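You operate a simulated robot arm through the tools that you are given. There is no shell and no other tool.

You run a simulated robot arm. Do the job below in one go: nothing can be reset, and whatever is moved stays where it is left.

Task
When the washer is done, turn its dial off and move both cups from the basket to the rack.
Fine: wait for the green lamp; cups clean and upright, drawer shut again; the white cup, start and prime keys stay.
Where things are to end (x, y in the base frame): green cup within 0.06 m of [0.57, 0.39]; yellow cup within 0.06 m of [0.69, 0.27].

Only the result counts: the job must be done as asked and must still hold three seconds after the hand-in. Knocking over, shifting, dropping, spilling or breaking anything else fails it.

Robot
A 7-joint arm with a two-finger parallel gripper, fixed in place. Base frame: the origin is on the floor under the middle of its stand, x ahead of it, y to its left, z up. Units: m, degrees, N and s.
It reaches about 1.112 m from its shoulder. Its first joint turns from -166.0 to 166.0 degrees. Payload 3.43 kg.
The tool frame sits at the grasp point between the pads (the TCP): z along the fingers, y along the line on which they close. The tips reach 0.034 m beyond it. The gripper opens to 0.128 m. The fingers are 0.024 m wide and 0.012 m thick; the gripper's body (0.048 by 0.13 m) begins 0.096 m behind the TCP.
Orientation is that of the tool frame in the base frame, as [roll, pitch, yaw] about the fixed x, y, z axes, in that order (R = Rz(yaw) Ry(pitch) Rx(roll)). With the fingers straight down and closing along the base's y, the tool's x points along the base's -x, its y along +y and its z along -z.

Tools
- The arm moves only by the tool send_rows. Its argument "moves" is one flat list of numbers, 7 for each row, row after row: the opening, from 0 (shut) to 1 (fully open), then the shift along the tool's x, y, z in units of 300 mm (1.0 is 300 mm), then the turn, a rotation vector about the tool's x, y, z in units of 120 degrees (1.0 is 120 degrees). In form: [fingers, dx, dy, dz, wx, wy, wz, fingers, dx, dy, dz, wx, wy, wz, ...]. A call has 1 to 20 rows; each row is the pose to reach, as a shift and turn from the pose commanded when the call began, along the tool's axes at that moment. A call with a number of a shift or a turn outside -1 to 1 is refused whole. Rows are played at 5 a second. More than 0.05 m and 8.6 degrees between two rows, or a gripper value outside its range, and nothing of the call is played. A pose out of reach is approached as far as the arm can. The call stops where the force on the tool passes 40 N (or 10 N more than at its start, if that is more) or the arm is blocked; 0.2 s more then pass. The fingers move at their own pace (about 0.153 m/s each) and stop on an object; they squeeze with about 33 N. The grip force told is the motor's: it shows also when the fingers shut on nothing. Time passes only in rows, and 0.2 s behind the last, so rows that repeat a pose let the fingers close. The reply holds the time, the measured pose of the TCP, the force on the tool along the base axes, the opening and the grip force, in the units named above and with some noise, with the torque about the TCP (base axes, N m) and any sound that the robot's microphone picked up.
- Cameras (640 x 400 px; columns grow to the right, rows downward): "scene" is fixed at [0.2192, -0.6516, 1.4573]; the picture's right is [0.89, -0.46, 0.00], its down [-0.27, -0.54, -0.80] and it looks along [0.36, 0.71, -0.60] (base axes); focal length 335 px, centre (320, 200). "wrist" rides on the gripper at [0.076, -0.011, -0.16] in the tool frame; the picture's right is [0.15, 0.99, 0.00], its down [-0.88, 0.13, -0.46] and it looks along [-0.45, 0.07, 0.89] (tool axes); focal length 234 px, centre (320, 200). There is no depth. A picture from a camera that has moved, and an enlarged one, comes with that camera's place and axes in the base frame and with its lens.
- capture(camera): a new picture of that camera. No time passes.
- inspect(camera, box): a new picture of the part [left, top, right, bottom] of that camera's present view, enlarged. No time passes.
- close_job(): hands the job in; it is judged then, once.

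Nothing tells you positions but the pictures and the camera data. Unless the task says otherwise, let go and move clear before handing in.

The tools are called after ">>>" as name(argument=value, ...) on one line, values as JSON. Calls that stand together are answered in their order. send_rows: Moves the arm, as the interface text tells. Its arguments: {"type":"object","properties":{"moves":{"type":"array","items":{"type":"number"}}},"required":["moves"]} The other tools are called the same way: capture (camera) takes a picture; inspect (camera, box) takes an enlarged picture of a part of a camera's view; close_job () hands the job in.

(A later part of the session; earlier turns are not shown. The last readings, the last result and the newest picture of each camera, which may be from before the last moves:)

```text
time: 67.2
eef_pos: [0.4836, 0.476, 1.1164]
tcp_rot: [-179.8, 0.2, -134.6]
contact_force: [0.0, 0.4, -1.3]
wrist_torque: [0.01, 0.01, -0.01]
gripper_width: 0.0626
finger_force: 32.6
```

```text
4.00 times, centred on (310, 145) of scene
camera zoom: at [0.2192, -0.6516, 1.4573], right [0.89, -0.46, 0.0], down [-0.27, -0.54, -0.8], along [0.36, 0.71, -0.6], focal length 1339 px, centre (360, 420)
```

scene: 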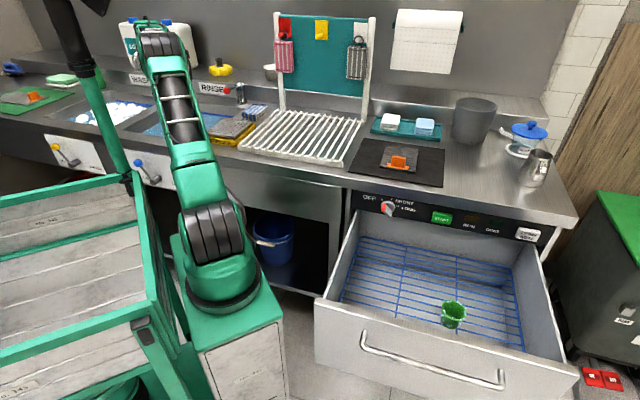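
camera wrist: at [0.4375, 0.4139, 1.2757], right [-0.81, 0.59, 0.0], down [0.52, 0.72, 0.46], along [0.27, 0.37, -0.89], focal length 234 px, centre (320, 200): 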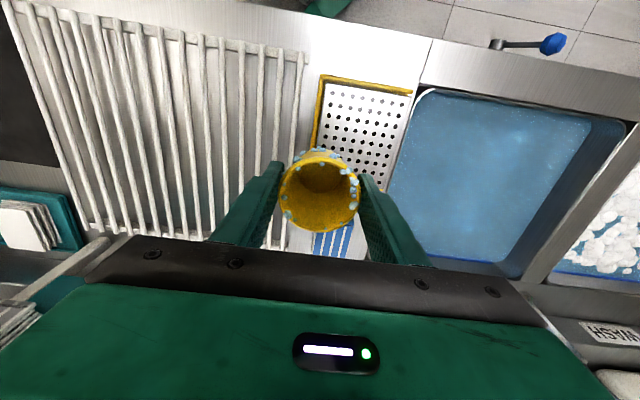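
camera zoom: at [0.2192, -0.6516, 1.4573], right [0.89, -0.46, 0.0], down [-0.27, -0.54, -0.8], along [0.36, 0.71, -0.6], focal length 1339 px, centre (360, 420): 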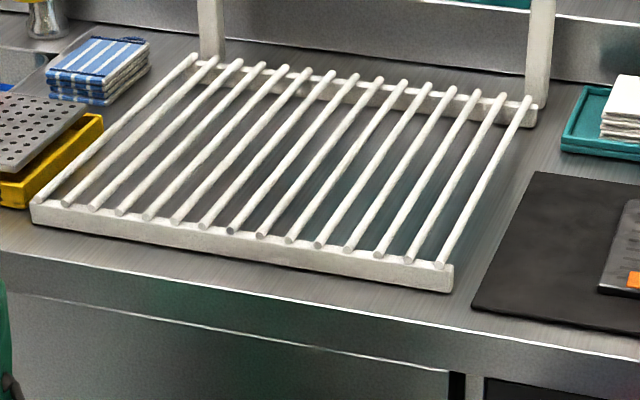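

Triangulating the rack: 15 bars along n, pitch ≈24.8 mm, tops at z≈0.928, from h=0.045 to 0.392. For yellow the gap between bars nearest the goal is at h≈0.305, n≈0.679 → (0.696, 0.265). I move there and come down to just above.

>>> send_rows(moves=[0, 0, -0.11, 0, 0, 0, 0, 0, 0, -0.22, 0, 0, 0, 0, 0, 0, -0.33, 0, 0, 0, 0, 0, 0, -0.44, 0, 0, 0, 0, 0, 0, -0.55, 0, 0, 0, 0, 0, 0, -0.66, 0, 0, 0, 0, 0, 0, -0.77, 0, 0, 0, 0, 0, 0, -0.88, 0, 0, 0, 0, 0, 0, -0.998, 0, 0, 0, 0, 0, 0, -0.998, 0.1, 0, 0, 0, 0, 0, -0.998, 0.2, 0, 0, 0, 0, 0, -0.998, 0.27, 0, 0, 0, 0, 0, -0.998, 0.27, 0, 0, 0])

>>> capture(camera="wrist")

>>> capture(camera="scene")

```text
time: 70.0
eef_pos: [0.6987, 0.2649, 1.0366]
tcp_rot: [-179.8, 0.0, -134.6]
contact_force: [0.8, -0.2, 0.1]
wrist_torque: [-0.01, -0.01, -0.02]
gripper_width: 0.0625
finger_force: 33.3
```

```text
taken
camera wrist: at [0.6529, 0.203, 1.1953], right [-0.81, 0.59, 0.0], down [0.52, 0.72, 0.46], along [0.27, 0.37, -0.89], focal length 234 px, centre (320, 200)
```

wrist: 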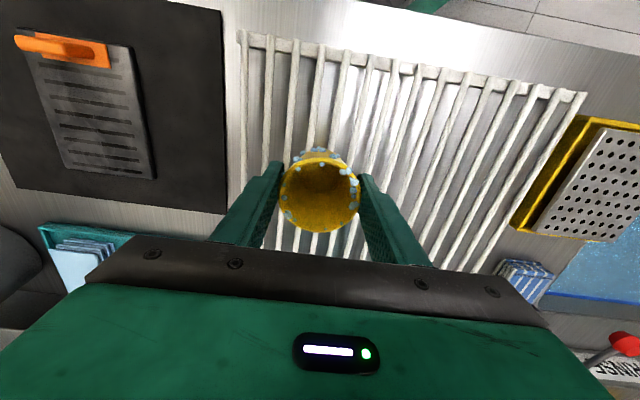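

```text
taken
```

scene: 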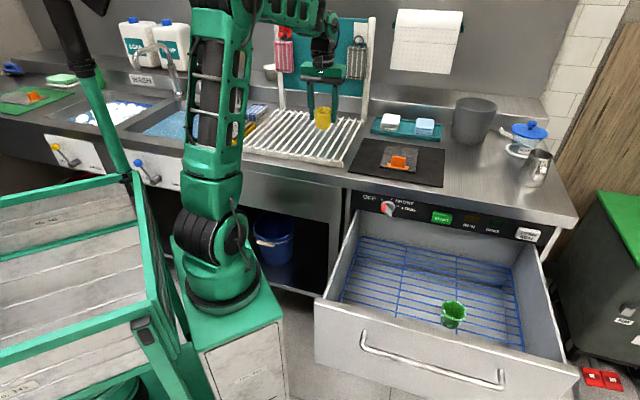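

>>> inspect(camera="wrist", box=[230, 30, 430, 155])

>>> inspect(camera="scene", box=[270, 80, 390, 155])

```text
3.20 times, centred on (330, 92) of wrist
camera zoom: at [0.6529, 0.203, 1.1953], right [-0.81, 0.59, 0.0], down [0.52, 0.72, 0.46], along [0.27, 0.37, -0.89], focal length 749 px, centre (288, 544)
```

zoom: 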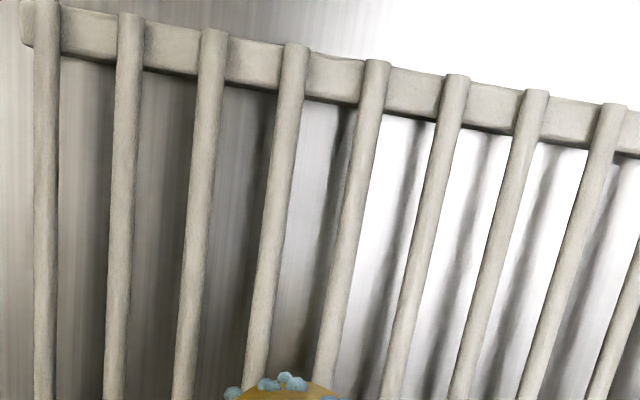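

```text
5.33 times, centred on (330, 118) of scene
camera zoom: at [0.2192, -0.6516, 1.4573], right [0.89, -0.46, 0.0], down [-0.27, -0.54, -0.8], along [0.36, 0.71, -0.6], focal length 1785 px, centre (267, 640)
```

zoom: 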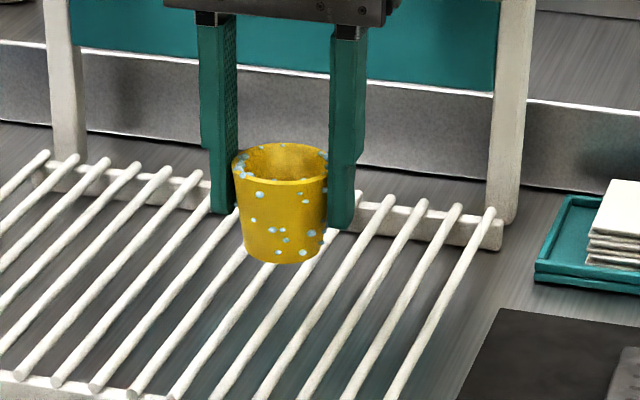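

The cup is centred over the gap between two bars. I lower it in small steps until it touches.

>>> send_rows(moves=[0, 0, 0, 0.05, 0, 0, 0, 0, 0, 0, 0.1, 0, 0, 0, 0, 0, 0, 0.14, 0, 0, 0, 0, 0, 0, 0.165, 0, 0, 0, 0, 0, 0, 0.165, 0, 0, 0])

>>> inspect(camera="scene", box=[280, 90, 360, 140])

```text
time: 71.2
eef_pos: [0.6976, 0.265, 0.9858]
tcp_rot: [-179.7, 0.1, -134.7]
contact_force: [0.1, 0.1, -1.2]
wrist_torque: [-0.04, -0.02, 0.0]
gripper_width: 0.0623
finger_force: 33.5
```

```text
8.00 times, centred on (320, 115) of scene
camera zoom: at [0.2192, -0.6516, 1.4573], right [0.89, -0.46, 0.0], down [-0.27, -0.54, -0.8], along [0.36, 0.71, -0.6], focal length 2678 px, centre (320, 880)
```

zoom: 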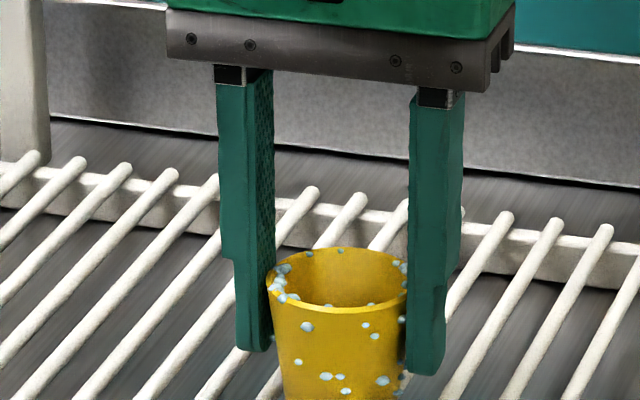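

>>> send_rows(moves=[0, 0, 0, 0.007, 0, 0, 0, 0, 0, 0, 0.014, 0, 0, 0, 0, 0, 0, 0.014, 0, 0, 0])

```text
time: 72.0
eef_pos: [0.6983, 0.2663, 0.9833]
tcp_rot: [-179.8, 0.5, -134.7]
contact_force: [-0.9, 1.0, 24.7]
wrist_torque: [0.16, -0.19, -0.08]
gripper_width: 0.0627
finger_force: 33.4
```

Contact with the bars (about 25 N at TCP z=0.983). I relieve the pressure slightly and then release.

>>> send_rows(moves=[0, 0, 0, -0.005, 0, 0, 0, 0, 0, 0, -0.006, 0, 0, 0, 0.55, 0, 0, -0.006, 0, 0, 0, 0.6, 0, 0, -0.006, 0, 0, 0, 0.7, 0, 0, -0.006, 0, 0, 0, 0.7, 0, 0, -0.006, 0, 0, 0])

>>> inspect(camera="wrist", box=[200, 100, 440, 250])

>>> inspect(camera="scene", box=[280, 95, 376, 155])

```text
time: 73.3
eef_pos: [0.6991, 0.2667, 0.9846]
tcp_rot: [-179.6, 0.1, -134.7]
contact_force: [-0.2, -0.6, 0.4]
wrist_torque: [0.04, 0.01, 0.03]
gripper_width: 0.0896
finger_force: 0.1
```

```text
2.67 times, centred on (320, 175) of wrist
camera zoom: at [0.6527, 0.2046, 1.1437], right [-0.81, 0.59, 0.0], down [0.52, 0.72, 0.46], along [0.27, 0.37, -0.89], focal length 624 px, centre (320, 267)
```

zoom: 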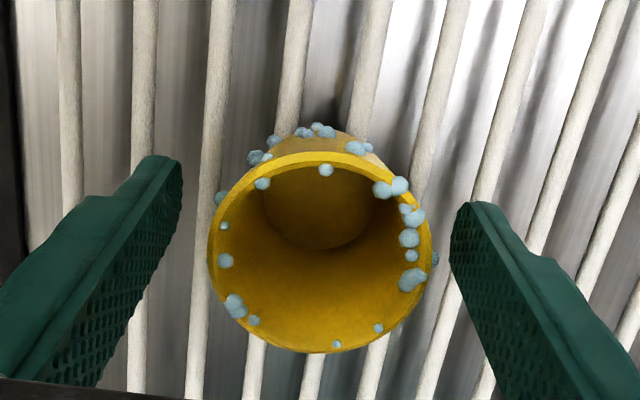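

```text
6.67 times, centred on (328, 125) of scene
camera zoom: at [0.2192, -0.6516, 1.4573], right [0.89, -0.46, 0.0], down [-0.27, -0.54, -0.8], along [0.36, 0.71, -0.6], focal length 2232 px, centre (267, 700)
```

zoom: 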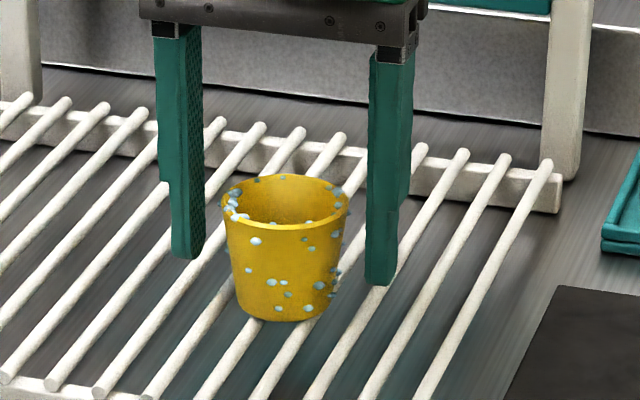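

The yellow cup stands on the rack, and in this light the beads are clearly light-blue water drops. I lift straight up and head back for the green cup.

>>> send_rows(moves=[0.75, 0, 0, -0.05, 0, 0, 0, 0.75, 0, 0, -0.12, 0, 0, 0, 0.75, 0, 0, -0.22, 0, 0, 0, 0.75, 0, 0, -0.33, 0, 0, 0, 0.75, 0, 0, -0.44, 0, 0, 0, 0.75, 0, 0, -0.5, 0, 0, 0])

>>> capture(camera="wrist")

>>> capture(camera="scene")

```text
time: 74.8
eef_pos: [0.6984, 0.266, 1.1349]
tcp_rot: [-179.8, 0.1, -134.7]
contact_force: [0.3, -0.9, 0.8]
wrist_torque: [0.01, 0.0, -0.02]
gripper_width: 0.0958
finger_force: 0.0
```

```text
taken
camera wrist: at [0.6536, 0.204, 1.2951], right [-0.81, 0.59, 0.0], down [0.52, 0.72, 0.46], along [0.27, 0.37, -0.89], focal length 234 px, centre (320, 200)
```

wrist: 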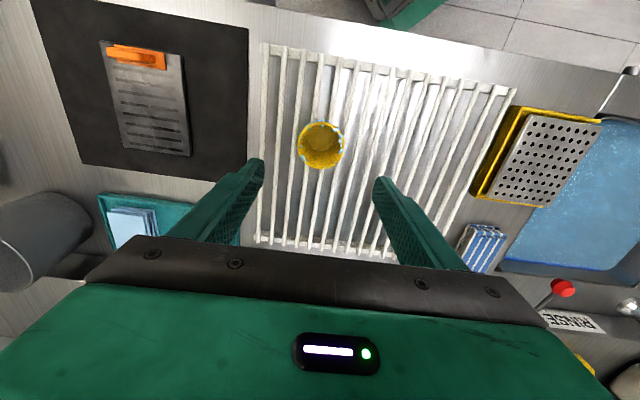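

```text
taken
```

scene: 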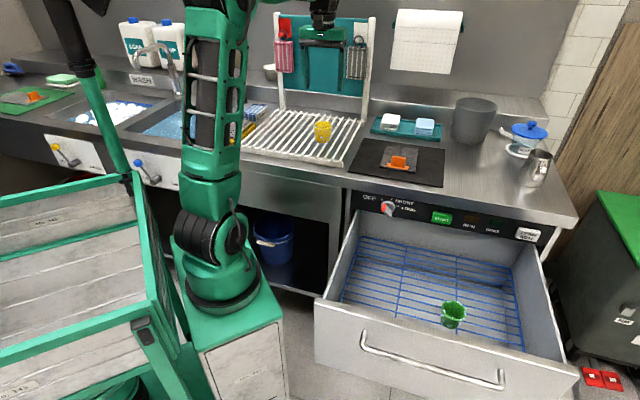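

>>> send_rows(moves=[0.75, 0.0746, -0.0317, 0, 0, 0, 0.0375, 0.75, 0.1492, -0.0634, 0, 0, 0, 0.075, 0.75, 0.2238, -0.0951, 0, 0, 0, 0.1125, 0.75, 0.2984, -0.1268, 0, 0, 0, 0.15, 0.75, 0.373, -0.1585, 0, 0, 0, 0.1875, 0.75, 0.4476, -0.1902, 0, 0, 0, 0.225, 0.75, 0.5222, -0.2219, 0, 0, 0, 0.2625, 0.75, 0.5968, -0.2536, 0, 0, 0, 0.3, 0.75, 0.6714, -0.2853, 0, 0, 0, 0.3375, 0.75, 0.746, -0.317, 0, 0, 0, 0.375])

```text
time: 77.0
eef_pos: [0.6092, 0.0387, 1.1349]
tcp_rot: [-179.8, 0.3, -179.7]
contact_force: [-0.2, 0.1, -0.4]
wrist_torque: [0.0, 0.01, 0.0]
gripper_width: 0.0962
finger_force: 0.0
```

>>> send_rows(moves=[0.75, -0.037, -0.093, 0.02, 0, 0, 0.0375, 0.75, -0.074, -0.186, 0.05, 0, 0, 0.075, 0.75, -0.111, -0.279, 0.09, 0, 0, 0.1125, 0.75, -0.148, -0.372, 0.13, 0, 0, 0.15, 0.75, -0.185, -0.465, 0.18, 0, 0, 0.1875, 0.75, -0.222, -0.558, 0.23, 0, 0, 0.225, 0.75, -0.259, -0.651, 0.28, 0, 0, 0.2625, 0.75, -0.296, -0.744, 0.33, 0, 0, 0.3, 0.75, -0.333, -0.837, 0.38, 0, 0, 0.3375, 0.75, -0.37, -0.93, 0.433, 0, 0, 0.375])

>>> capture(camera="wrist")

>>> capture(camera="scene")

```text
time: 79.2
eef_pos: [0.7191, -0.2369, 1.0042]
tcp_rot: [179.9, 0.3, 135.2]
contact_force: [-0.2, -0.1, 0.1]
wrist_torque: [-0.01, -0.04, 0.01]
gripper_width: 0.0959
finger_force: 0.0
```

```text
taken
camera wrist: at [0.6571, -0.1931, 1.1638], right [0.59, 0.81, 0.0], down [0.71, -0.53, 0.46], along [0.37, -0.27, -0.89], focal length 234 px, centre (320, 200)
```

wrist: 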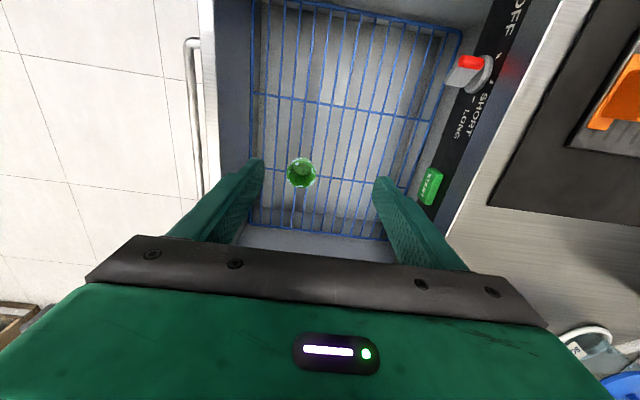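

```text
taken
```

scene: 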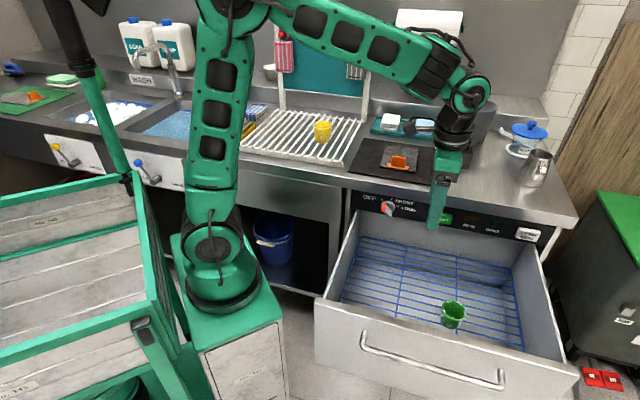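

>>> send_rows(moves=[0.78, -0.094, -0.0237, 0.1, 0, 0, 0, 0.78, -0.188, -0.0474, 0.2, 0, 0, 0, 0.78, -0.282, -0.071, 0.3, 0, 0, 0, 0.78, -0.376, -0.0947, 0.4, 0, 0, 0, 0.78, -0.376, -0.0947, 0.447, 0, 0, 0, 0.78, -0.376, -0.0947, 0.447, 0, 0, 0])

>>> capture(camera="wrist")

>>> inspect(camera="wrist", box=[240, 90, 400, 190])

```text
time: 80.5
eef_pos: [0.7809, -0.3374, 0.8725]
tcp_rot: [179.8, 0.3, 135.4]
contact_force: [0.0, 0.5, -0.1]
wrist_torque: [0.02, 0.01, 0.02]
gripper_width: 0.0999
finger_force: 0.1
```

```text
taken
camera wrist: at [0.7185, -0.2923, 1.0316], right [0.59, 0.81, 0.0], down [0.72, -0.53, 0.46], along [0.37, -0.27, -0.89], focal length 234 px, centre (320, 200)
```

wrist: 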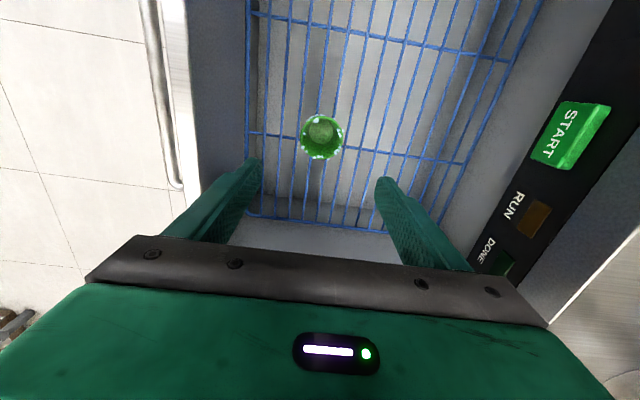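

```text
4.00 times, centred on (320, 140) of wrist
camera zoom: at [0.7185, -0.2923, 1.0316], right [0.59, 0.81, 0.0], down [0.72, -0.53, 0.46], along [0.37, -0.27, -0.89], focal length 937 px, centre (320, 440)
```

zoom: 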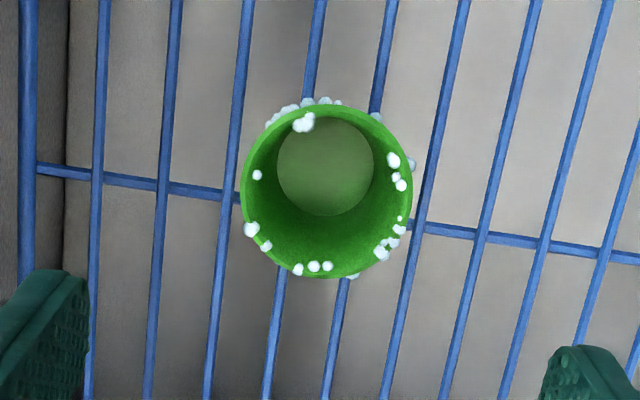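

>>> inspect(camera="wrist", box=[296, 110, 344, 140])

>>> inspect(camera="scene", box=[302, 115, 342, 140])

>>> inspect(camera="scene", box=[434, 295, 474, 320])

```text
13.33 times, centred on (320, 125) of wrist
camera zoom: at [0.7185, -0.2923, 1.0316], right [0.59, 0.81, 0.0], down [0.72, -0.53, 0.46], along [0.37, -0.27, -0.89], focal length 3122 px, centre (320, 1200)
```

zoom: 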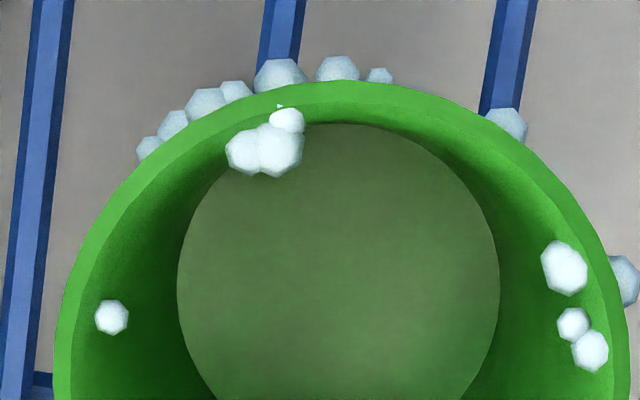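

```text
16.00 times, centred on (322, 128) of scene
camera zoom: at [0.2192, -0.6516, 1.4573], right [0.89, -0.46, 0.0], down [-0.27, -0.54, -0.8], along [0.36, 0.71, -0.6], focal length 5356 px, centre (288, 1360)
```

zoom: 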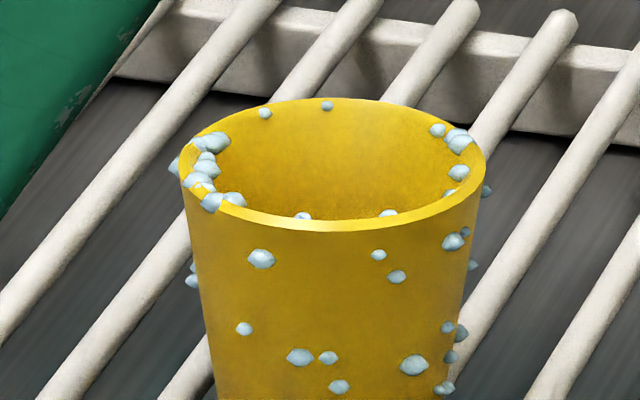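

```text
16.00 times, centred on (454, 308) of scene
camera zoom: at [0.2192, -0.6516, 1.4573], right [0.89, -0.46, 0.0], down [-0.27, -0.54, -0.8], along [0.36, 0.71, -0.6], focal length 5356 px, centre (-1824, -1520)
```

zoom: 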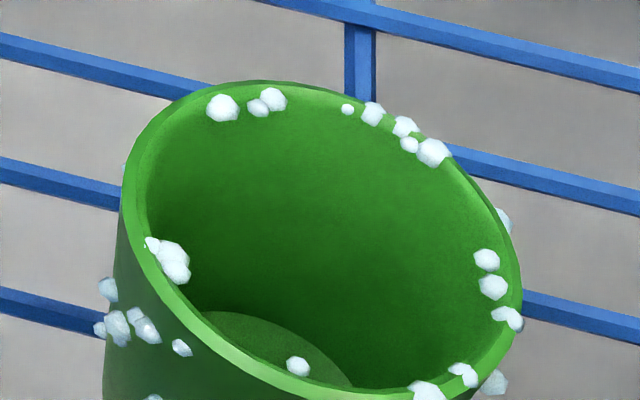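

The green cup is on the gripper axis. I descend and grip it the same way.

>>> send_rows(moves=[0.78, 0, 0, 0.12, 0, 0, 0, 0.78, 0, 0, 0.24, 0, 0, 0, 0.78, 0, 0, 0.36, 0, 0, 0, 0.78, 0, 0, 0.47, 0, 0, 0, 0.78, 0, 0, 0.56, 0, 0, 0, 0.78, 0, 0, 0.628, 0, 0, 0, 0.78, 0, 0, 0.628, 0, 0, 0])

>>> inspect(camera="wrist", box=[200, 100, 440, 250])

```text
time: 82.2
eef_pos: [0.7826, -0.3379, 0.6824]
tcp_rot: [179.8, 0.3, 135.4]
contact_force: [0.5, -0.5, 0.1]
wrist_torque: [0.01, 0.03, -0.03]
gripper_width: 0.0998
finger_force: 0.2
```

```text
2.67 times, centred on (320, 175) of wrist
camera zoom: at [0.7208, -0.2927, 0.8424], right [0.59, 0.81, 0.0], down [0.72, -0.53, 0.46], along [0.37, -0.27, -0.89], focal length 624 px, centre (320, 267)
```

zoom: 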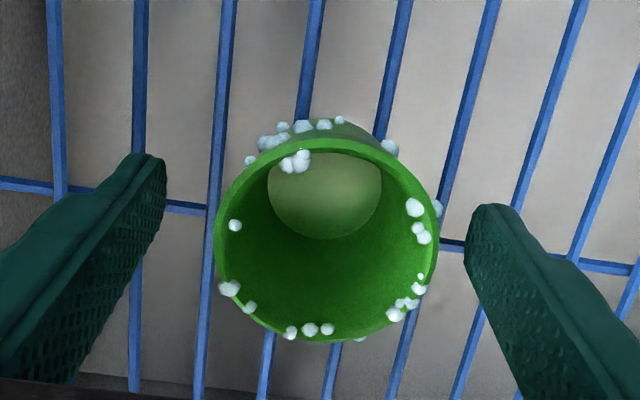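

>>> send_rows(moves=[0, 0, 0, 0, 0, 0, 0, 0, 0, 0, 0, 0, 0, 0, 0, 0, 0, 0, 0, 0, 0, 0, 0, 0, 0, 0, 0, 0])

>>> inspect(camera="wrist", box=[200, 100, 440, 250])

```text
time: 83.2
eef_pos: [0.7833, -0.3372, 0.6844]
tcp_rot: [179.9, 0.4, 135.5]
contact_force: [0.9, 0.3, -0.4]
wrist_torque: [-0.04, 0.02, -0.05]
gripper_width: 0.0627
finger_force: 33.0
```

```text
2.67 times, centred on (320, 175) of wrist
camera zoom: at [0.7208, -0.2926, 0.8426], right [0.59, 0.81, 0.0], down [0.72, -0.53, 0.46], along [0.37, -0.27, -0.89], focal length 624 px, centre (320, 267)
```

zoom: 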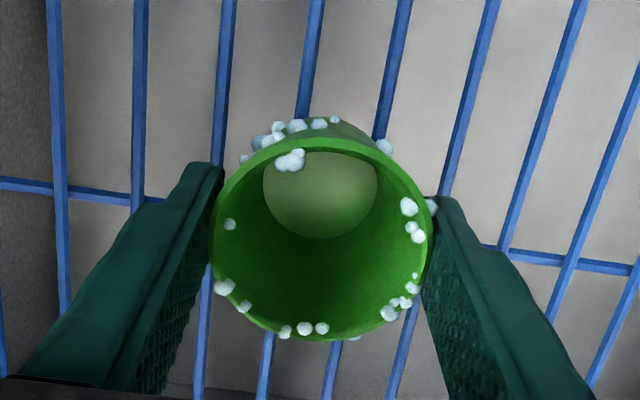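

The green cup is gripped. Notably its beads are whiter (like suds) than the bluish drops on the yellow cup, so I'll give this one a rinse dip too on the way. First lift it straight out.

>>> send_rows(moves=[0, 0, 0, -0.03, 0, 0, 0, 0, 0, 0, -0.1, 0, 0, 0, 0, 0, 0, -0.2, 0, 0, 0, 0, 0, 0, -0.32, 0, 0, 0, 0, 0, 0, -0.44, 0, 0, 0, 0, 0, 0, -0.56, 0, 0, 0, 0, 0, 0, -0.68, 0, 0, 0, 0, 0, 0, -0.8, 0, 0, 0, 0, 0, 0, -0.92, 0, 0, 0, 0, 0, 0, -1, 0, 0, 0])

>>> inspect(camera="wrist", box=[200, 100, 440, 250])

>>> capture(camera="scene")

```text
time: 85.3
eef_pos: [0.7814, -0.3373, 0.982]
tcp_rot: [179.9, 0.1, 135.4]
contact_force: [0.4, 0.1, -0.5]
wrist_torque: [0.01, 0.03, -0.03]
gripper_width: 0.0626
finger_force: 33.1
```

```text
2.67 times, centred on (320, 175) of wrist
camera zoom: at [0.7198, -0.2933, 1.1425], right [0.59, 0.81, 0.0], down [0.72, -0.53, 0.46], along [0.37, -0.27, -0.89], focal length 624 px, centre (320, 267)
```

zoom: 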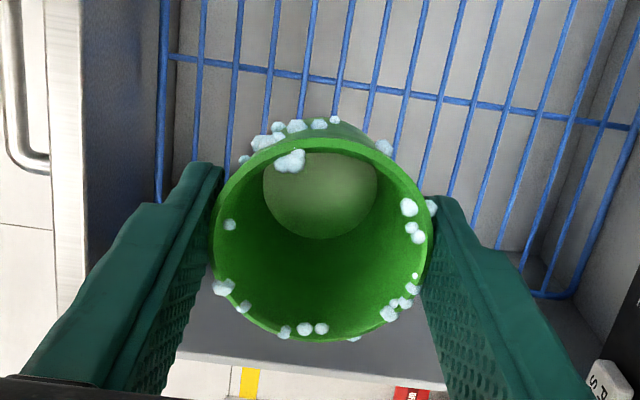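

```text
taken
```

scene: 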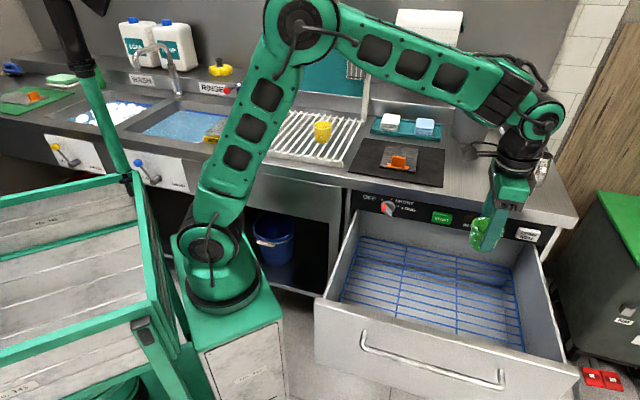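

>>> send_rows(moves=[0, 0.0967, 0.0294, -0.1, 0, 0, -0.0208, 0, 0.1933, 0.0589, -0.19, 0, 0, -0.0417, 0, 0.29, 0.0883, -0.27, 0, 0, -0.0625, 0, 0.3867, 0.1178, -0.34, 0, 0, -0.0833, 0, 0.4833, 0.1472, -0.4, 0, 0, -0.1042, 0, 0.58, 0.1767, -0.44, 0, 0, -0.125, 0, 0.6767, 0.2061, -0.47, 0, 0, -0.1458, 0, 0.7733, 0.2356, -0.485, 0, 0, -0.1667, 0, 0.87, 0.265, -0.493, 0, 0, -0.1875])

```text
time: 87.3
eef_pos: [0.6509, -0.0984, 1.1318]
tcp_rot: [180.0, 0.3, 157.9]
contact_force: [0.3, 0.2, -1.9]
wrist_torque: [0.04, 0.0, 0.03]
gripper_width: 0.0622
finger_force: 32.9
```

>>> send_rows(moves=[0, 0.0679, 0.0885, -0.004, 0, 0, -0.0386, 0, 0.1358, 0.177, -0.008, 0, 0, -0.0773, 0, 0.2036, 0.2655, -0.012, 0, 0, -0.1159, 0, 0.2715, 0.354, -0.016, 0, 0, -0.1545, 0, 0.3394, 0.4425, -0.02, 0, 0, -0.1931, 0, 0.4073, 0.531, -0.024, 0, 0, -0.2318, 0, 0.4751, 0.6195, -0.028, 0, 0, -0.2704, 0, 0.543, 0.708, -0.03, 0, 0, -0.309])

```text
time: 89.2
eef_pos: [0.58, 0.1621, 1.1387]
tcp_rot: [-179.7, 0.3, -164.9]
contact_force: [0.3, -0.1, -0.6]
wrist_torque: [0.02, -0.02, -0.04]
gripper_width: 0.0626
finger_force: 33.5
```

>>> send_rows(moves=[0, 0.0216, 0.1048, 0.0037, 0, 0, -0.0278, 0, 0.0431, 0.2096, 0.0073, 0, 0, -0.0556, 0, 0.0647, 0.3143, 0.011, 0, 0, -0.0833, 0, 0.0862, 0.4191, 0.0147, 0, 0, -0.1111, 0, 0.1078, 0.5239, 0.0183, 0, 0, -0.1389, 0, 0.1293, 0.6287, 0.022, 0, 0, -0.1667, 0, 0.1509, 0.7334, 0.0257, 0, 0, -0.1944, 0, 0.1724, 0.8382, 0.0293, 0, 0, -0.2222, 0, 0.194, 0.943, 0.033, 0, 0, -0.25])

```text
time: 91.2
eef_pos: [0.4484, 0.4186, 1.1278]
tcp_rot: [-179.8, 0.2, -135.0]
contact_force: [-0.8, 0.5, -0.3]
wrist_torque: [0.04, 0.01, 0.0]
gripper_width: 0.0626
finger_force: 33.1
```

>>> send_rows(moves=[0, -0.0359, 0.1078, 0.0167, 0, 0, 0, 0, -0.0718, 0.2156, 0.0333, 0, 0, 0, 0, -0.1077, 0.3233, 0.05, 0, 0, 0, 0, -0.1436, 0.4311, 0.0667, 0, 0, 0, 0, -0.1794, 0.5389, 0.0833, 0, 0, 0, 0, -0.2153, 0.6467, 0.1, 0, 0, 0, 0, -0.2512, 0.7544, 0.1167, 0, 0, 0, 0, -0.2871, 0.8622, 0.1333, 0, 0, 0, 0, -0.323, 0.97, 0.15, 0, 0, 0, 0, -0.323, 0.97, 0.26, 0, 0, 0, 0, -0.323, 0.97, 0.38, 0, 0, 0, 0, -0.323, 0.97, 0.5, 0, 0, 0, 0, -0.323, 0.97, 0.62, 0, 0, 0, 0, -0.323, 0.97, 0.72, 0, 0, 0, 0, -0.323, 0.97, 0.72, 0, 0, 0])

>>> capture(camera="wrist")

>>> inspect(camera="wrist", box=[220, 110, 420, 235])

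```text
time: 94.3
eef_pos: [0.3164, 0.6907, 0.9098]
tcp_rot: [-179.8, 0.1, -135.1]
contact_force: [0.1, 0.3, -0.6]
wrist_torque: [0.02, 0.01, 0.01]
gripper_width: 0.0625
finger_force: 32.9
```

```text
taken
camera wrist: at [0.2703, 0.6298, 1.0689], right [-0.8, 0.6, 0.0], down [0.53, 0.71, 0.46], along [0.28, 0.36, -0.89], focal length 234 px, centre (320, 200)
```

wrist: 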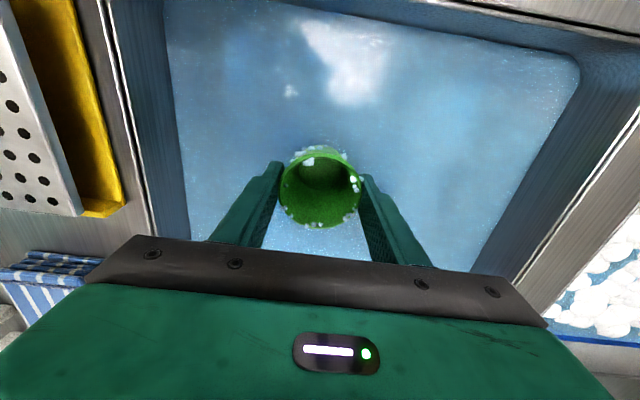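

```text
3.20 times, centred on (320, 172) of wrist
camera zoom: at [0.2703, 0.6298, 1.0689], right [-0.8, 0.6, 0.0], down [0.53, 0.71, 0.46], along [0.28, 0.36, -0.89], focal length 749 px, centre (320, 288)
```

zoom: 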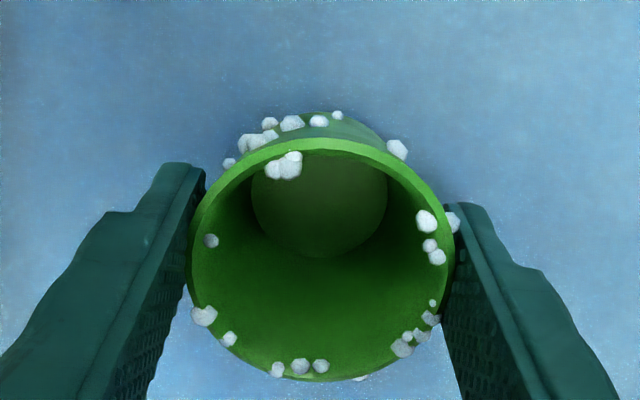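

Position is over the rinse water again. I dunk and swish the green cup, then lift it to compare.

>>> send_rows(moves=[0, 0, 0, 0.1, 0, 0, 0, 0, 0, 0, 0.19, 0, 0, 0, 0, 0, 0, 0.27, 0, 0, 0, 0, 0, 0.08, 0.27, 0, 0, 0, 0, 0, 0.12, 0.27, 0, 0, 0, 0, 0, 0.04, 0.27, 0, 0, 0, 0, 0, -0.06, 0.27, 0, 0, 0, 0, 0, -0.12, 0.27, 0, 0, 0, 0, 0, -0.04, 0.27, 0, 0, 0, 0, 0, 0.06, 0.27, 0, 0, 0, 0, 0, 0.12, 0.27, 0, 0, 0, 0, 0, 0.06, 0.27, 0, 0, 0, 0, 0, 0, 0.27, 0, 0, 0, 0, 0, 0, 0.27, 0, 0, 0, 0, 0, 0, 0.2, 0, 0, 0, 0, 0, 0, 0.1, 0, 0, 0, 0, 0, 0, 0, 0, 0, 0, 0, 0, 0, 0, 0, 0, 0])

>>> inspect(camera="wrist", box=[220, 110, 420, 235])

```text
time: 98.2
eef_pos: [0.3147, 0.6936, 0.9115]
tcp_rot: [-179.7, 0.1, -135.1]
contact_force: [0.3, 0.5, -0.1]
wrist_torque: [0.01, 0.0, 0.0]
gripper_width: 0.0624
finger_force: 32.7
```

```text
3.20 times, centred on (320, 172) of wrist
camera zoom: at [0.2689, 0.6315, 1.0705], right [-0.8, 0.6, 0.0], down [0.53, 0.71, 0.46], along [0.28, 0.36, -0.89], focal length 749 px, centre (320, 288)
```

zoom: 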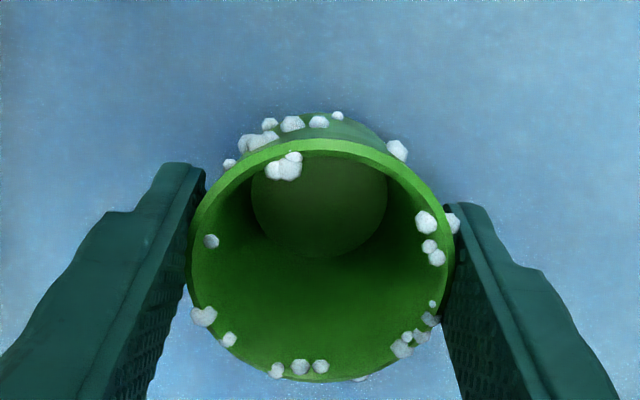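

>>> send_rows(moves=[0, 0, 0, 0.12, 0, 0, 0, 0, 0, 0, 0.24, 0, 0, 0, 0, 0, 0, 0.32, 0, 0, 0, 0, 0, 0, 0.32, 0, 0, 0, 0, 0, 0, 0.32, 0, 0, 0, 0, 0, 0, 0.32, 0, 0, 0, 0, 0, 0, 0.32, 0, 0, 0, 0, 0, 0, 0.32, 0, 0, 0, 0, 0, 0, 0.32, 0, 0, 0, 0, 0, 0, 0.32, 0, 0, 0, 0, 0, 0, 0.32, 0, 0, 0, 0, 0, 0, 0.32, 0, 0, 0, 0, 0, 0, 0.32, 0, 0, 0, 0, 0, 0, 0.32, 0, 0, 0, 0, 0, 0, 0.32, 0, 0, 0, 0, 0, 0, 0.22, 0, 0, 0, 0, 0, 0, 0.12, 0, 0, 0, 0, 0, 0, 0, 0, 0, 0, 0, 0, 0, -0.12, 0, 0, 0, 0, 0, 0, -0.2, 0, 0, 0])

>>> inspect(camera="wrist", box=[220, 110, 420, 235])

>>> inspect(camera="scene", box=[302, 115, 342, 140])

```text
time: 102.3
eef_pos: [0.3137, 0.6931, 0.9725]
tcp_rot: [-179.7, 0.1, -135.1]
contact_force: [-1.1, 0.7, 0.2]
wrist_torque: [0.0, -0.01, 0.0]
gripper_width: 0.0626
finger_force: 33.1
```

```text
3.20 times, centred on (320, 172) of wrist
camera zoom: at [0.2679, 0.6319, 1.1315], right [-0.8, 0.6, 0.0], down [0.53, 0.71, 0.46], along [0.28, 0.36, -0.89], focal length 749 px, centre (320, 288)
```

zoom: 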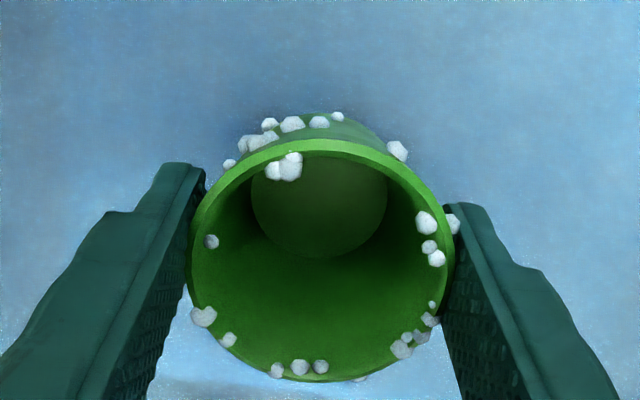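

```text
16.00 times, centred on (322, 128) of scene
camera zoom: at [0.2192, -0.6516, 1.4573], right [0.89, -0.46, 0.0], down [-0.27, -0.54, -0.8], along [0.36, 0.71, -0.6], focal length 5356 px, centre (288, 1360)
```

zoom: 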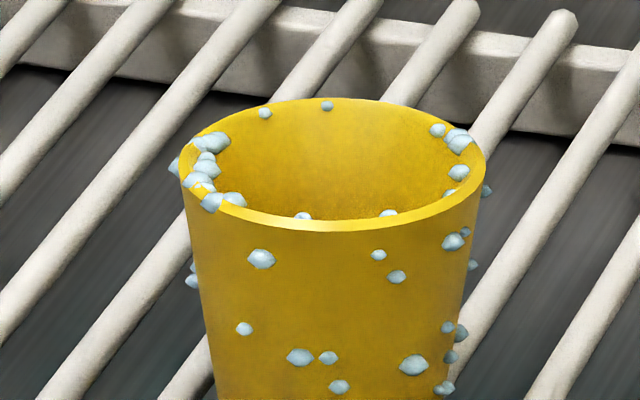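

No visible change, so the drops simply stay on wet cups; both are rinsed in any case. I carry the green cup to the rack.

>>> send_rows(moves=[0, 0, 0, -0.12, 0, 0, 0, 0, 0.01, -0.04, -0.24, 0, 0, 0, 0, 0.02, -0.12, -0.34, 0, 0, 0, 0, 0.03, -0.22, -0.4, 0, 0, 0, 0, 0.04, -0.33, -0.42, 0, 0, 0, 0, 0.05, -0.44, -0.44, 0, 0, 0, 0, 0.06, -0.55, -0.44, 0, 0, 0, 0, 0.07, -0.66, -0.44, 0, 0, 0, 0, 0.08, -0.77, -0.44, 0, 0, 0, 0, 0.095, -0.88, -0.44, 0, 0, 0, 0, 0.11, -0.97, -0.44, 0, 0, 0, 0, 0.11, -0.97, -0.44, 0, 0, 0])

>>> capture(camera="wrist")

```text
time: 105.0
eef_pos: [0.4968, 0.4642, 1.1052]
tcp_rot: [-179.8, 0.3, -135.0]
contact_force: [-0.4, -0.2, -0.7]
wrist_torque: [0.01, -0.02, 0.03]
gripper_width: 0.0627
finger_force: 33.1
```

```text
taken
camera wrist: at [0.4514, 0.4028, 1.2637], right [-0.8, 0.6, 0.0], down [0.53, 0.71, 0.46], along [0.28, 0.37, -0.89], focal length 234 px, centre (320, 200)
```

wrist: 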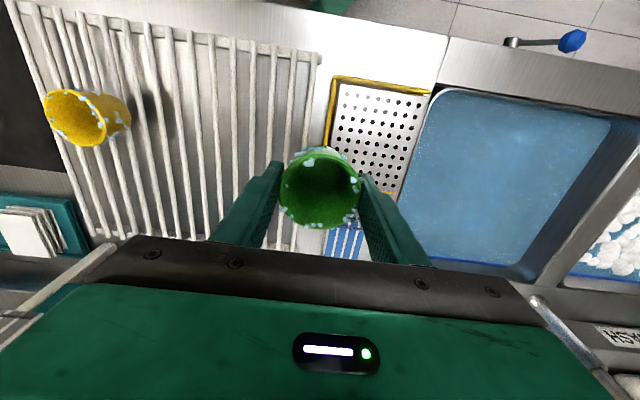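

>>> send_rows(moves=[0, 0, -0.1, 0, 0, 0, 0, 0, 0, -0.2, 0, 0, 0, 0, 0, 0, -0.3, 0.05, 0, 0, 0, 0, 0, -0.362, 0.12, 0, 0, 0, 0, 0, -0.362, 0.19, 0, 0, 0, 0, 0, -0.362, 0.227, 0, 0, 0, 0, 0, -0.362, 0.227, 0, 0, 0])

>>> inspect(camera="wrist", box=[230, 30, 430, 155])

>>> capture(camera="scene")

```text
time: 106.5
eef_pos: [0.5721, 0.3891, 1.036]
tcp_rot: [-179.8, 0.1, -135.0]
contact_force: [-0.9, 0.3, 0.0]
wrist_torque: [0.0, 0.01, -0.04]
gripper_width: 0.0625
finger_force: 33.3
```

```text
3.20 times, centred on (330, 92) of wrist
camera zoom: at [0.5279, 0.3254, 1.1953], right [-0.8, 0.6, 0.0], down [0.53, 0.71, 0.46], along [0.28, 0.36, -0.89], focal length 749 px, centre (288, 544)
```

zoom: 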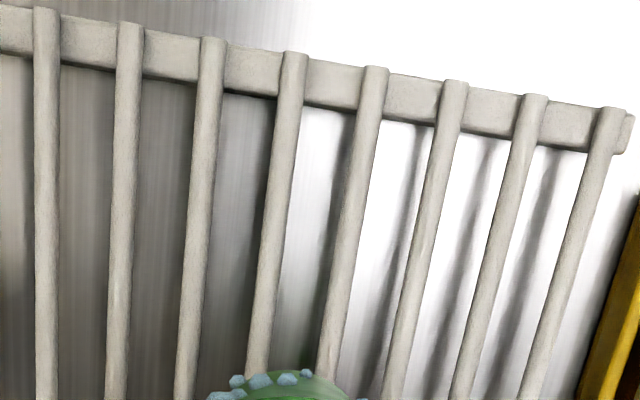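

```text
taken
```

scene: 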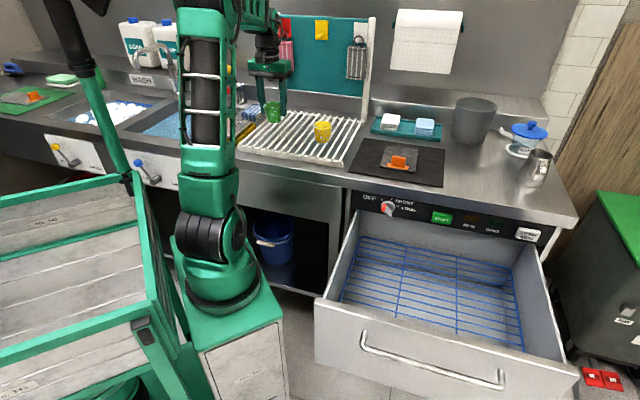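

Green cup is centred between bars at about (0.572, 0.389). Lowering as before.

>>> send_rows(moves=[0, 0, 0, 0.05, 0, 0, 0, 0, 0, 0, 0.1, 0, 0, 0, 0, 0, 0, 0.14, 0, 0, 0, 0, 0, 0, 0.163, 0, 0, 0, 0, 0, 0, 0.17, 0, 0, 0, 0, 0, 0, 0.174, 0, 0, 0, 0, 0, 0, 0.174, 0, 0, 0])

```text
time: 108.2
eef_pos: [0.5733, 0.3874, 0.9856]
tcp_rot: [-179.7, 0.2, -135.2]
contact_force: [-0.9, -0.5, 6.1]
wrist_torque: [0.09, 0.14, 0.04]
gripper_width: 0.0623
finger_force: 32.5
```

Light contact (6 N). I release.

>>> send_rows(moves=[0.55, 0, 0, 0, 0, 0, 0, 0.6, 0, 0, 0, 0, 0, 0, 0.7, 0, 0, 0, 0, 0, 0, 0.7, 0, 0, 0, 0, 0, 0])

>>> inspect(camera="wrist", box=[200, 100, 440, 250])

>>> inspect(camera="scene", box=[240, 85, 352, 155])

```text
time: 109.2
eef_pos: [0.5734, 0.3876, 0.9845]
tcp_rot: [-179.7, 0.1, -135.0]
contact_force: [1.3, -1.2, -0.4]
wrist_torque: [0.03, 0.0, 0.0]
gripper_width: 0.0897
finger_force: 0.1
```

```text
2.67 times, centred on (320, 175) of wrist
camera zoom: at [0.5271, 0.3249, 1.1442], right [-0.8, 0.6, 0.0], down [0.53, 0.71, 0.46], along [0.28, 0.36, -0.89], focal length 624 px, centre (320, 267)
```

zoom: 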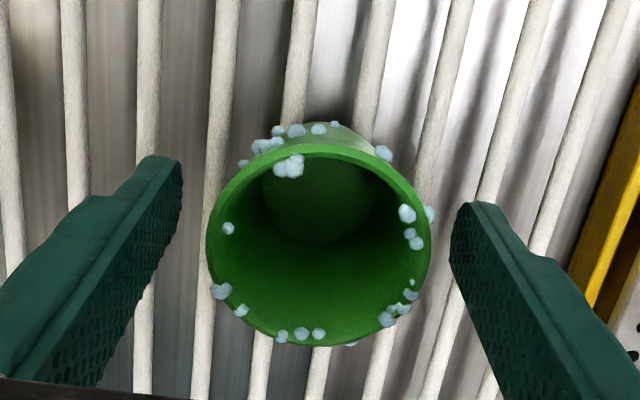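

```text
5.71 times, centred on (296, 120) of scene
camera zoom: at [0.2192, -0.6516, 1.4573], right [0.89, -0.46, 0.0], down [-0.27, -0.54, -0.8], along [0.36, 0.71, -0.6], focal length 1913 px, centre (457, 657)
```

zoom: 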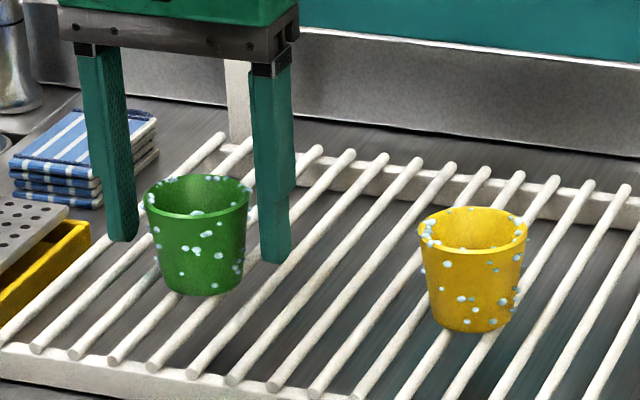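

Both cups stand upright on the rack. I lift away straight up before going back to shut the drawer.

>>> send_rows(moves=[0.75, 0, 0, -0.05, 0, 0, 0, 0.75, 0, 0, -0.12, 0, 0, 0, 0.75, 0, 0, -0.22, 0, 0, 0, 0.75, 0, 0, -0.33, 0, 0, 0, 0.75, 0, 0, -0.44, 0, 0, 0, 0.75, 0, 0, -0.5, 0, 0, 0])

>>> capture(camera="wrist")

>>> capture(camera="scene")

```text
time: 110.5
eef_pos: [0.5704, 0.3869, 1.1352]
tcp_rot: [-179.8, 0.1, -135.0]
contact_force: [0.0, -0.4, 0.1]
wrist_torque: [-0.04, 0.03, -0.02]
gripper_width: 0.0961
finger_force: 0.1
```

```text
taken
camera wrist: at [0.5252, 0.3244, 1.2947], right [-0.8, 0.6, 0.0], down [0.53, 0.71, 0.46], along [0.28, 0.36, -0.89], focal length 234 px, centre (320, 200)
```

wrist: 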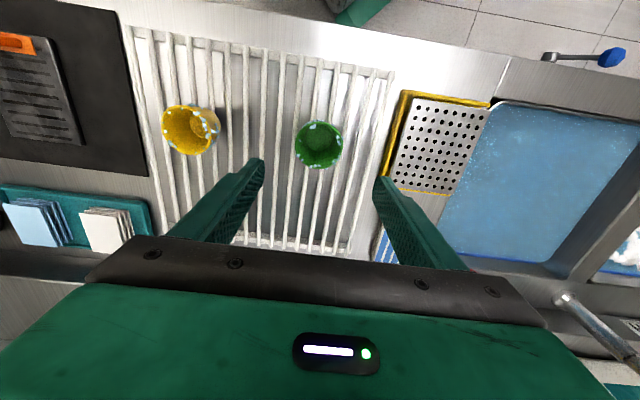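

```text
taken
```

scene: 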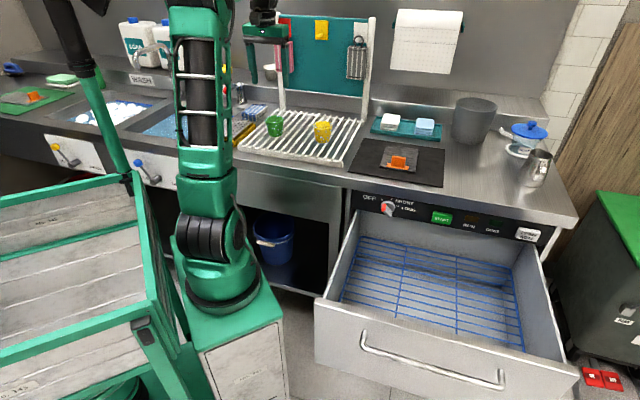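

Now back toward the washer, closing the fingers on the way; I'll push the drawer shut with the closed fingertips above the handle.

>>> send_rows(moves=[0.75, 0.0724, -0.0912, 0, 0, 0, 0.0375, 0.75, 0.1448, -0.1824, 0, 0, 0, 0.075, 0.5, 0.2172, -0.2736, 0, 0, 0, 0.1125, 0.2, 0.2896, -0.3648, 0, 0, 0, 0.15, 0, 0.362, -0.456, 0, 0, 0, 0.1875, 0, 0.4344, -0.5472, 0, 0, 0, 0.225, 0, 0.5068, -0.6384, 0, 0, 0, 0.2625, 0, 0.5792, -0.7296, 0, 0, 0, 0.3, 0, 0.6516, -0.8208, 0, 0, 0, 0.3375, 0, 0.724, -0.912, 0, 0, 0, 0.375])

```text
time: 112.8
eef_pos: [0.6117, 0.0404, 1.1368]
tcp_rot: [180.0, 0.3, 179.9]
contact_force: [-0.9, 0.1, -0.3]
wrist_torque: [0.02, 0.02, 0.0]
gripper_width: 0.0002
finger_force: 32.9
```

>>> send_rows(moves=[0, 0.0067, -0.0967, 0.02, 0, 0, 0.0375, 0, 0.0133, -0.1933, 0.04, 0, 0, 0.075, 0, 0.02, -0.29, 0.06, 0, 0, 0.1125, 0, 0.0267, -0.3867, 0.08, 0, 0, 0.15, 0, 0.0333, -0.4833, 0.1, 0, 0, 0.1875, 0, 0.04, -0.58, 0.12, 0, 0, 0.225, 0, 0.0467, -0.6767, 0.14, 0, 0, 0.2625, 0, 0.0533, -0.7733, 0.16, 0, 0, 0.3, 0, 0.06, -0.87, 0.18, 0, 0, 0.3375, 0, 0.067, -0.967, 0.2, 0, 0, 0.375])

>>> capture(camera="wrist")

>>> capture(camera="scene")

```text
time: 115.0
eef_pos: [0.5914, -0.2493, 1.0758]
tcp_rot: [179.9, 0.4, 134.8]
contact_force: [1.2, -0.3, 0.6]
wrist_torque: [-0.02, 0.01, 0.01]
gripper_width: 0.0
finger_force: 32.7
```

```text
taken
camera wrist: at [0.5295, -0.2044, 1.2337], right [0.6, 0.8, 0.0], down [0.71, -0.53, 0.46], along [0.37, -0.27, -0.89], focal length 234 px, centre (320, 200)
```

wrist: 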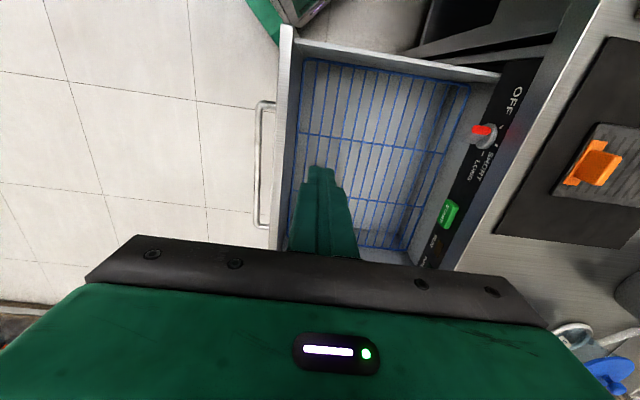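

```text
taken
```

scene: 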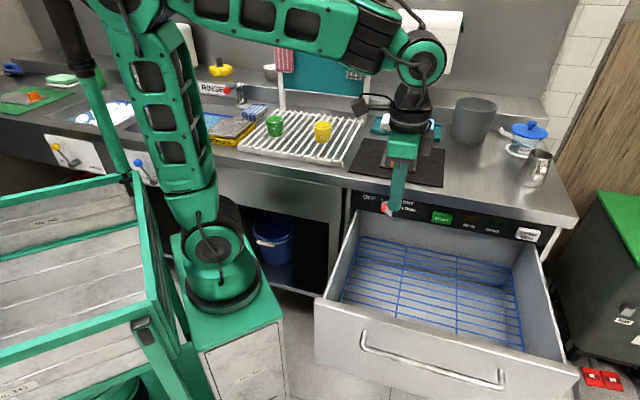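

>>> send_rows(moves=[0, -0.044, -0.0716, 0.0316, -0.0469, 0, 0, 0, -0.088, -0.1433, 0.0633, -0.0938, 0, 0, 0, -0.132, -0.2149, 0.0949, -0.1406, 0, 0, 0, -0.176, -0.2865, 0.1265, -0.1875, 0, 0, 0, -0.22, -0.3581, 0.1581, -0.2344, 0, 0, 0, -0.264, -0.4298, 0.1898, -0.2813, 0, 0, 0, -0.308, -0.5014, 0.2214, -0.3281, 0, 0, 0, -0.352, -0.573, 0.253, -0.375, 0, 0])

>>> capture(camera="wrist")

>>> capture(camera="scene")

```text
time: 116.8
eef_pos: [0.5468, -0.444, 0.9994]
tcp_rot: [134.8, 0.3, 135.1]
contact_force: [0.8, 1.7, 0.3]
wrist_torque: [-0.08, 0.09, -0.02]
gripper_width: 0.0
finger_force: 32.6
```

```text
taken
camera wrist: at [0.4075, -0.4768, 1.1025], right [0.39, 0.6, 0.7], down [0.46, -0.78, 0.42], along [0.8, 0.16, -0.58], focal length 234 px, centre (320, 200)
```

wrist: 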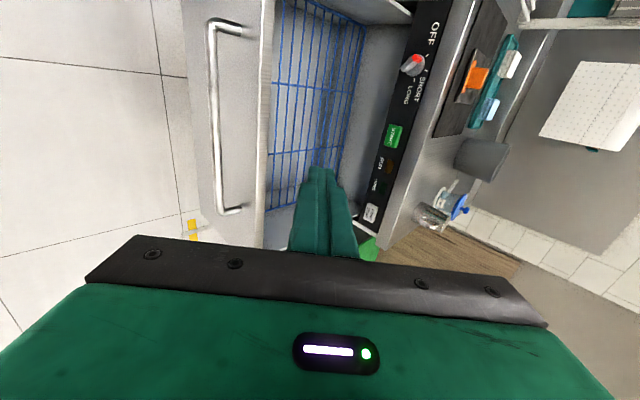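

```text
taken
```

scene: 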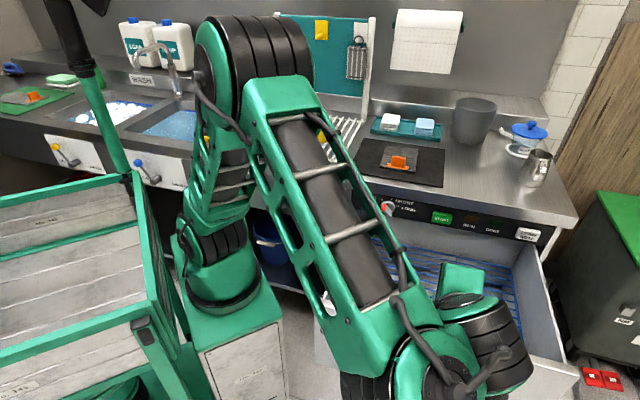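

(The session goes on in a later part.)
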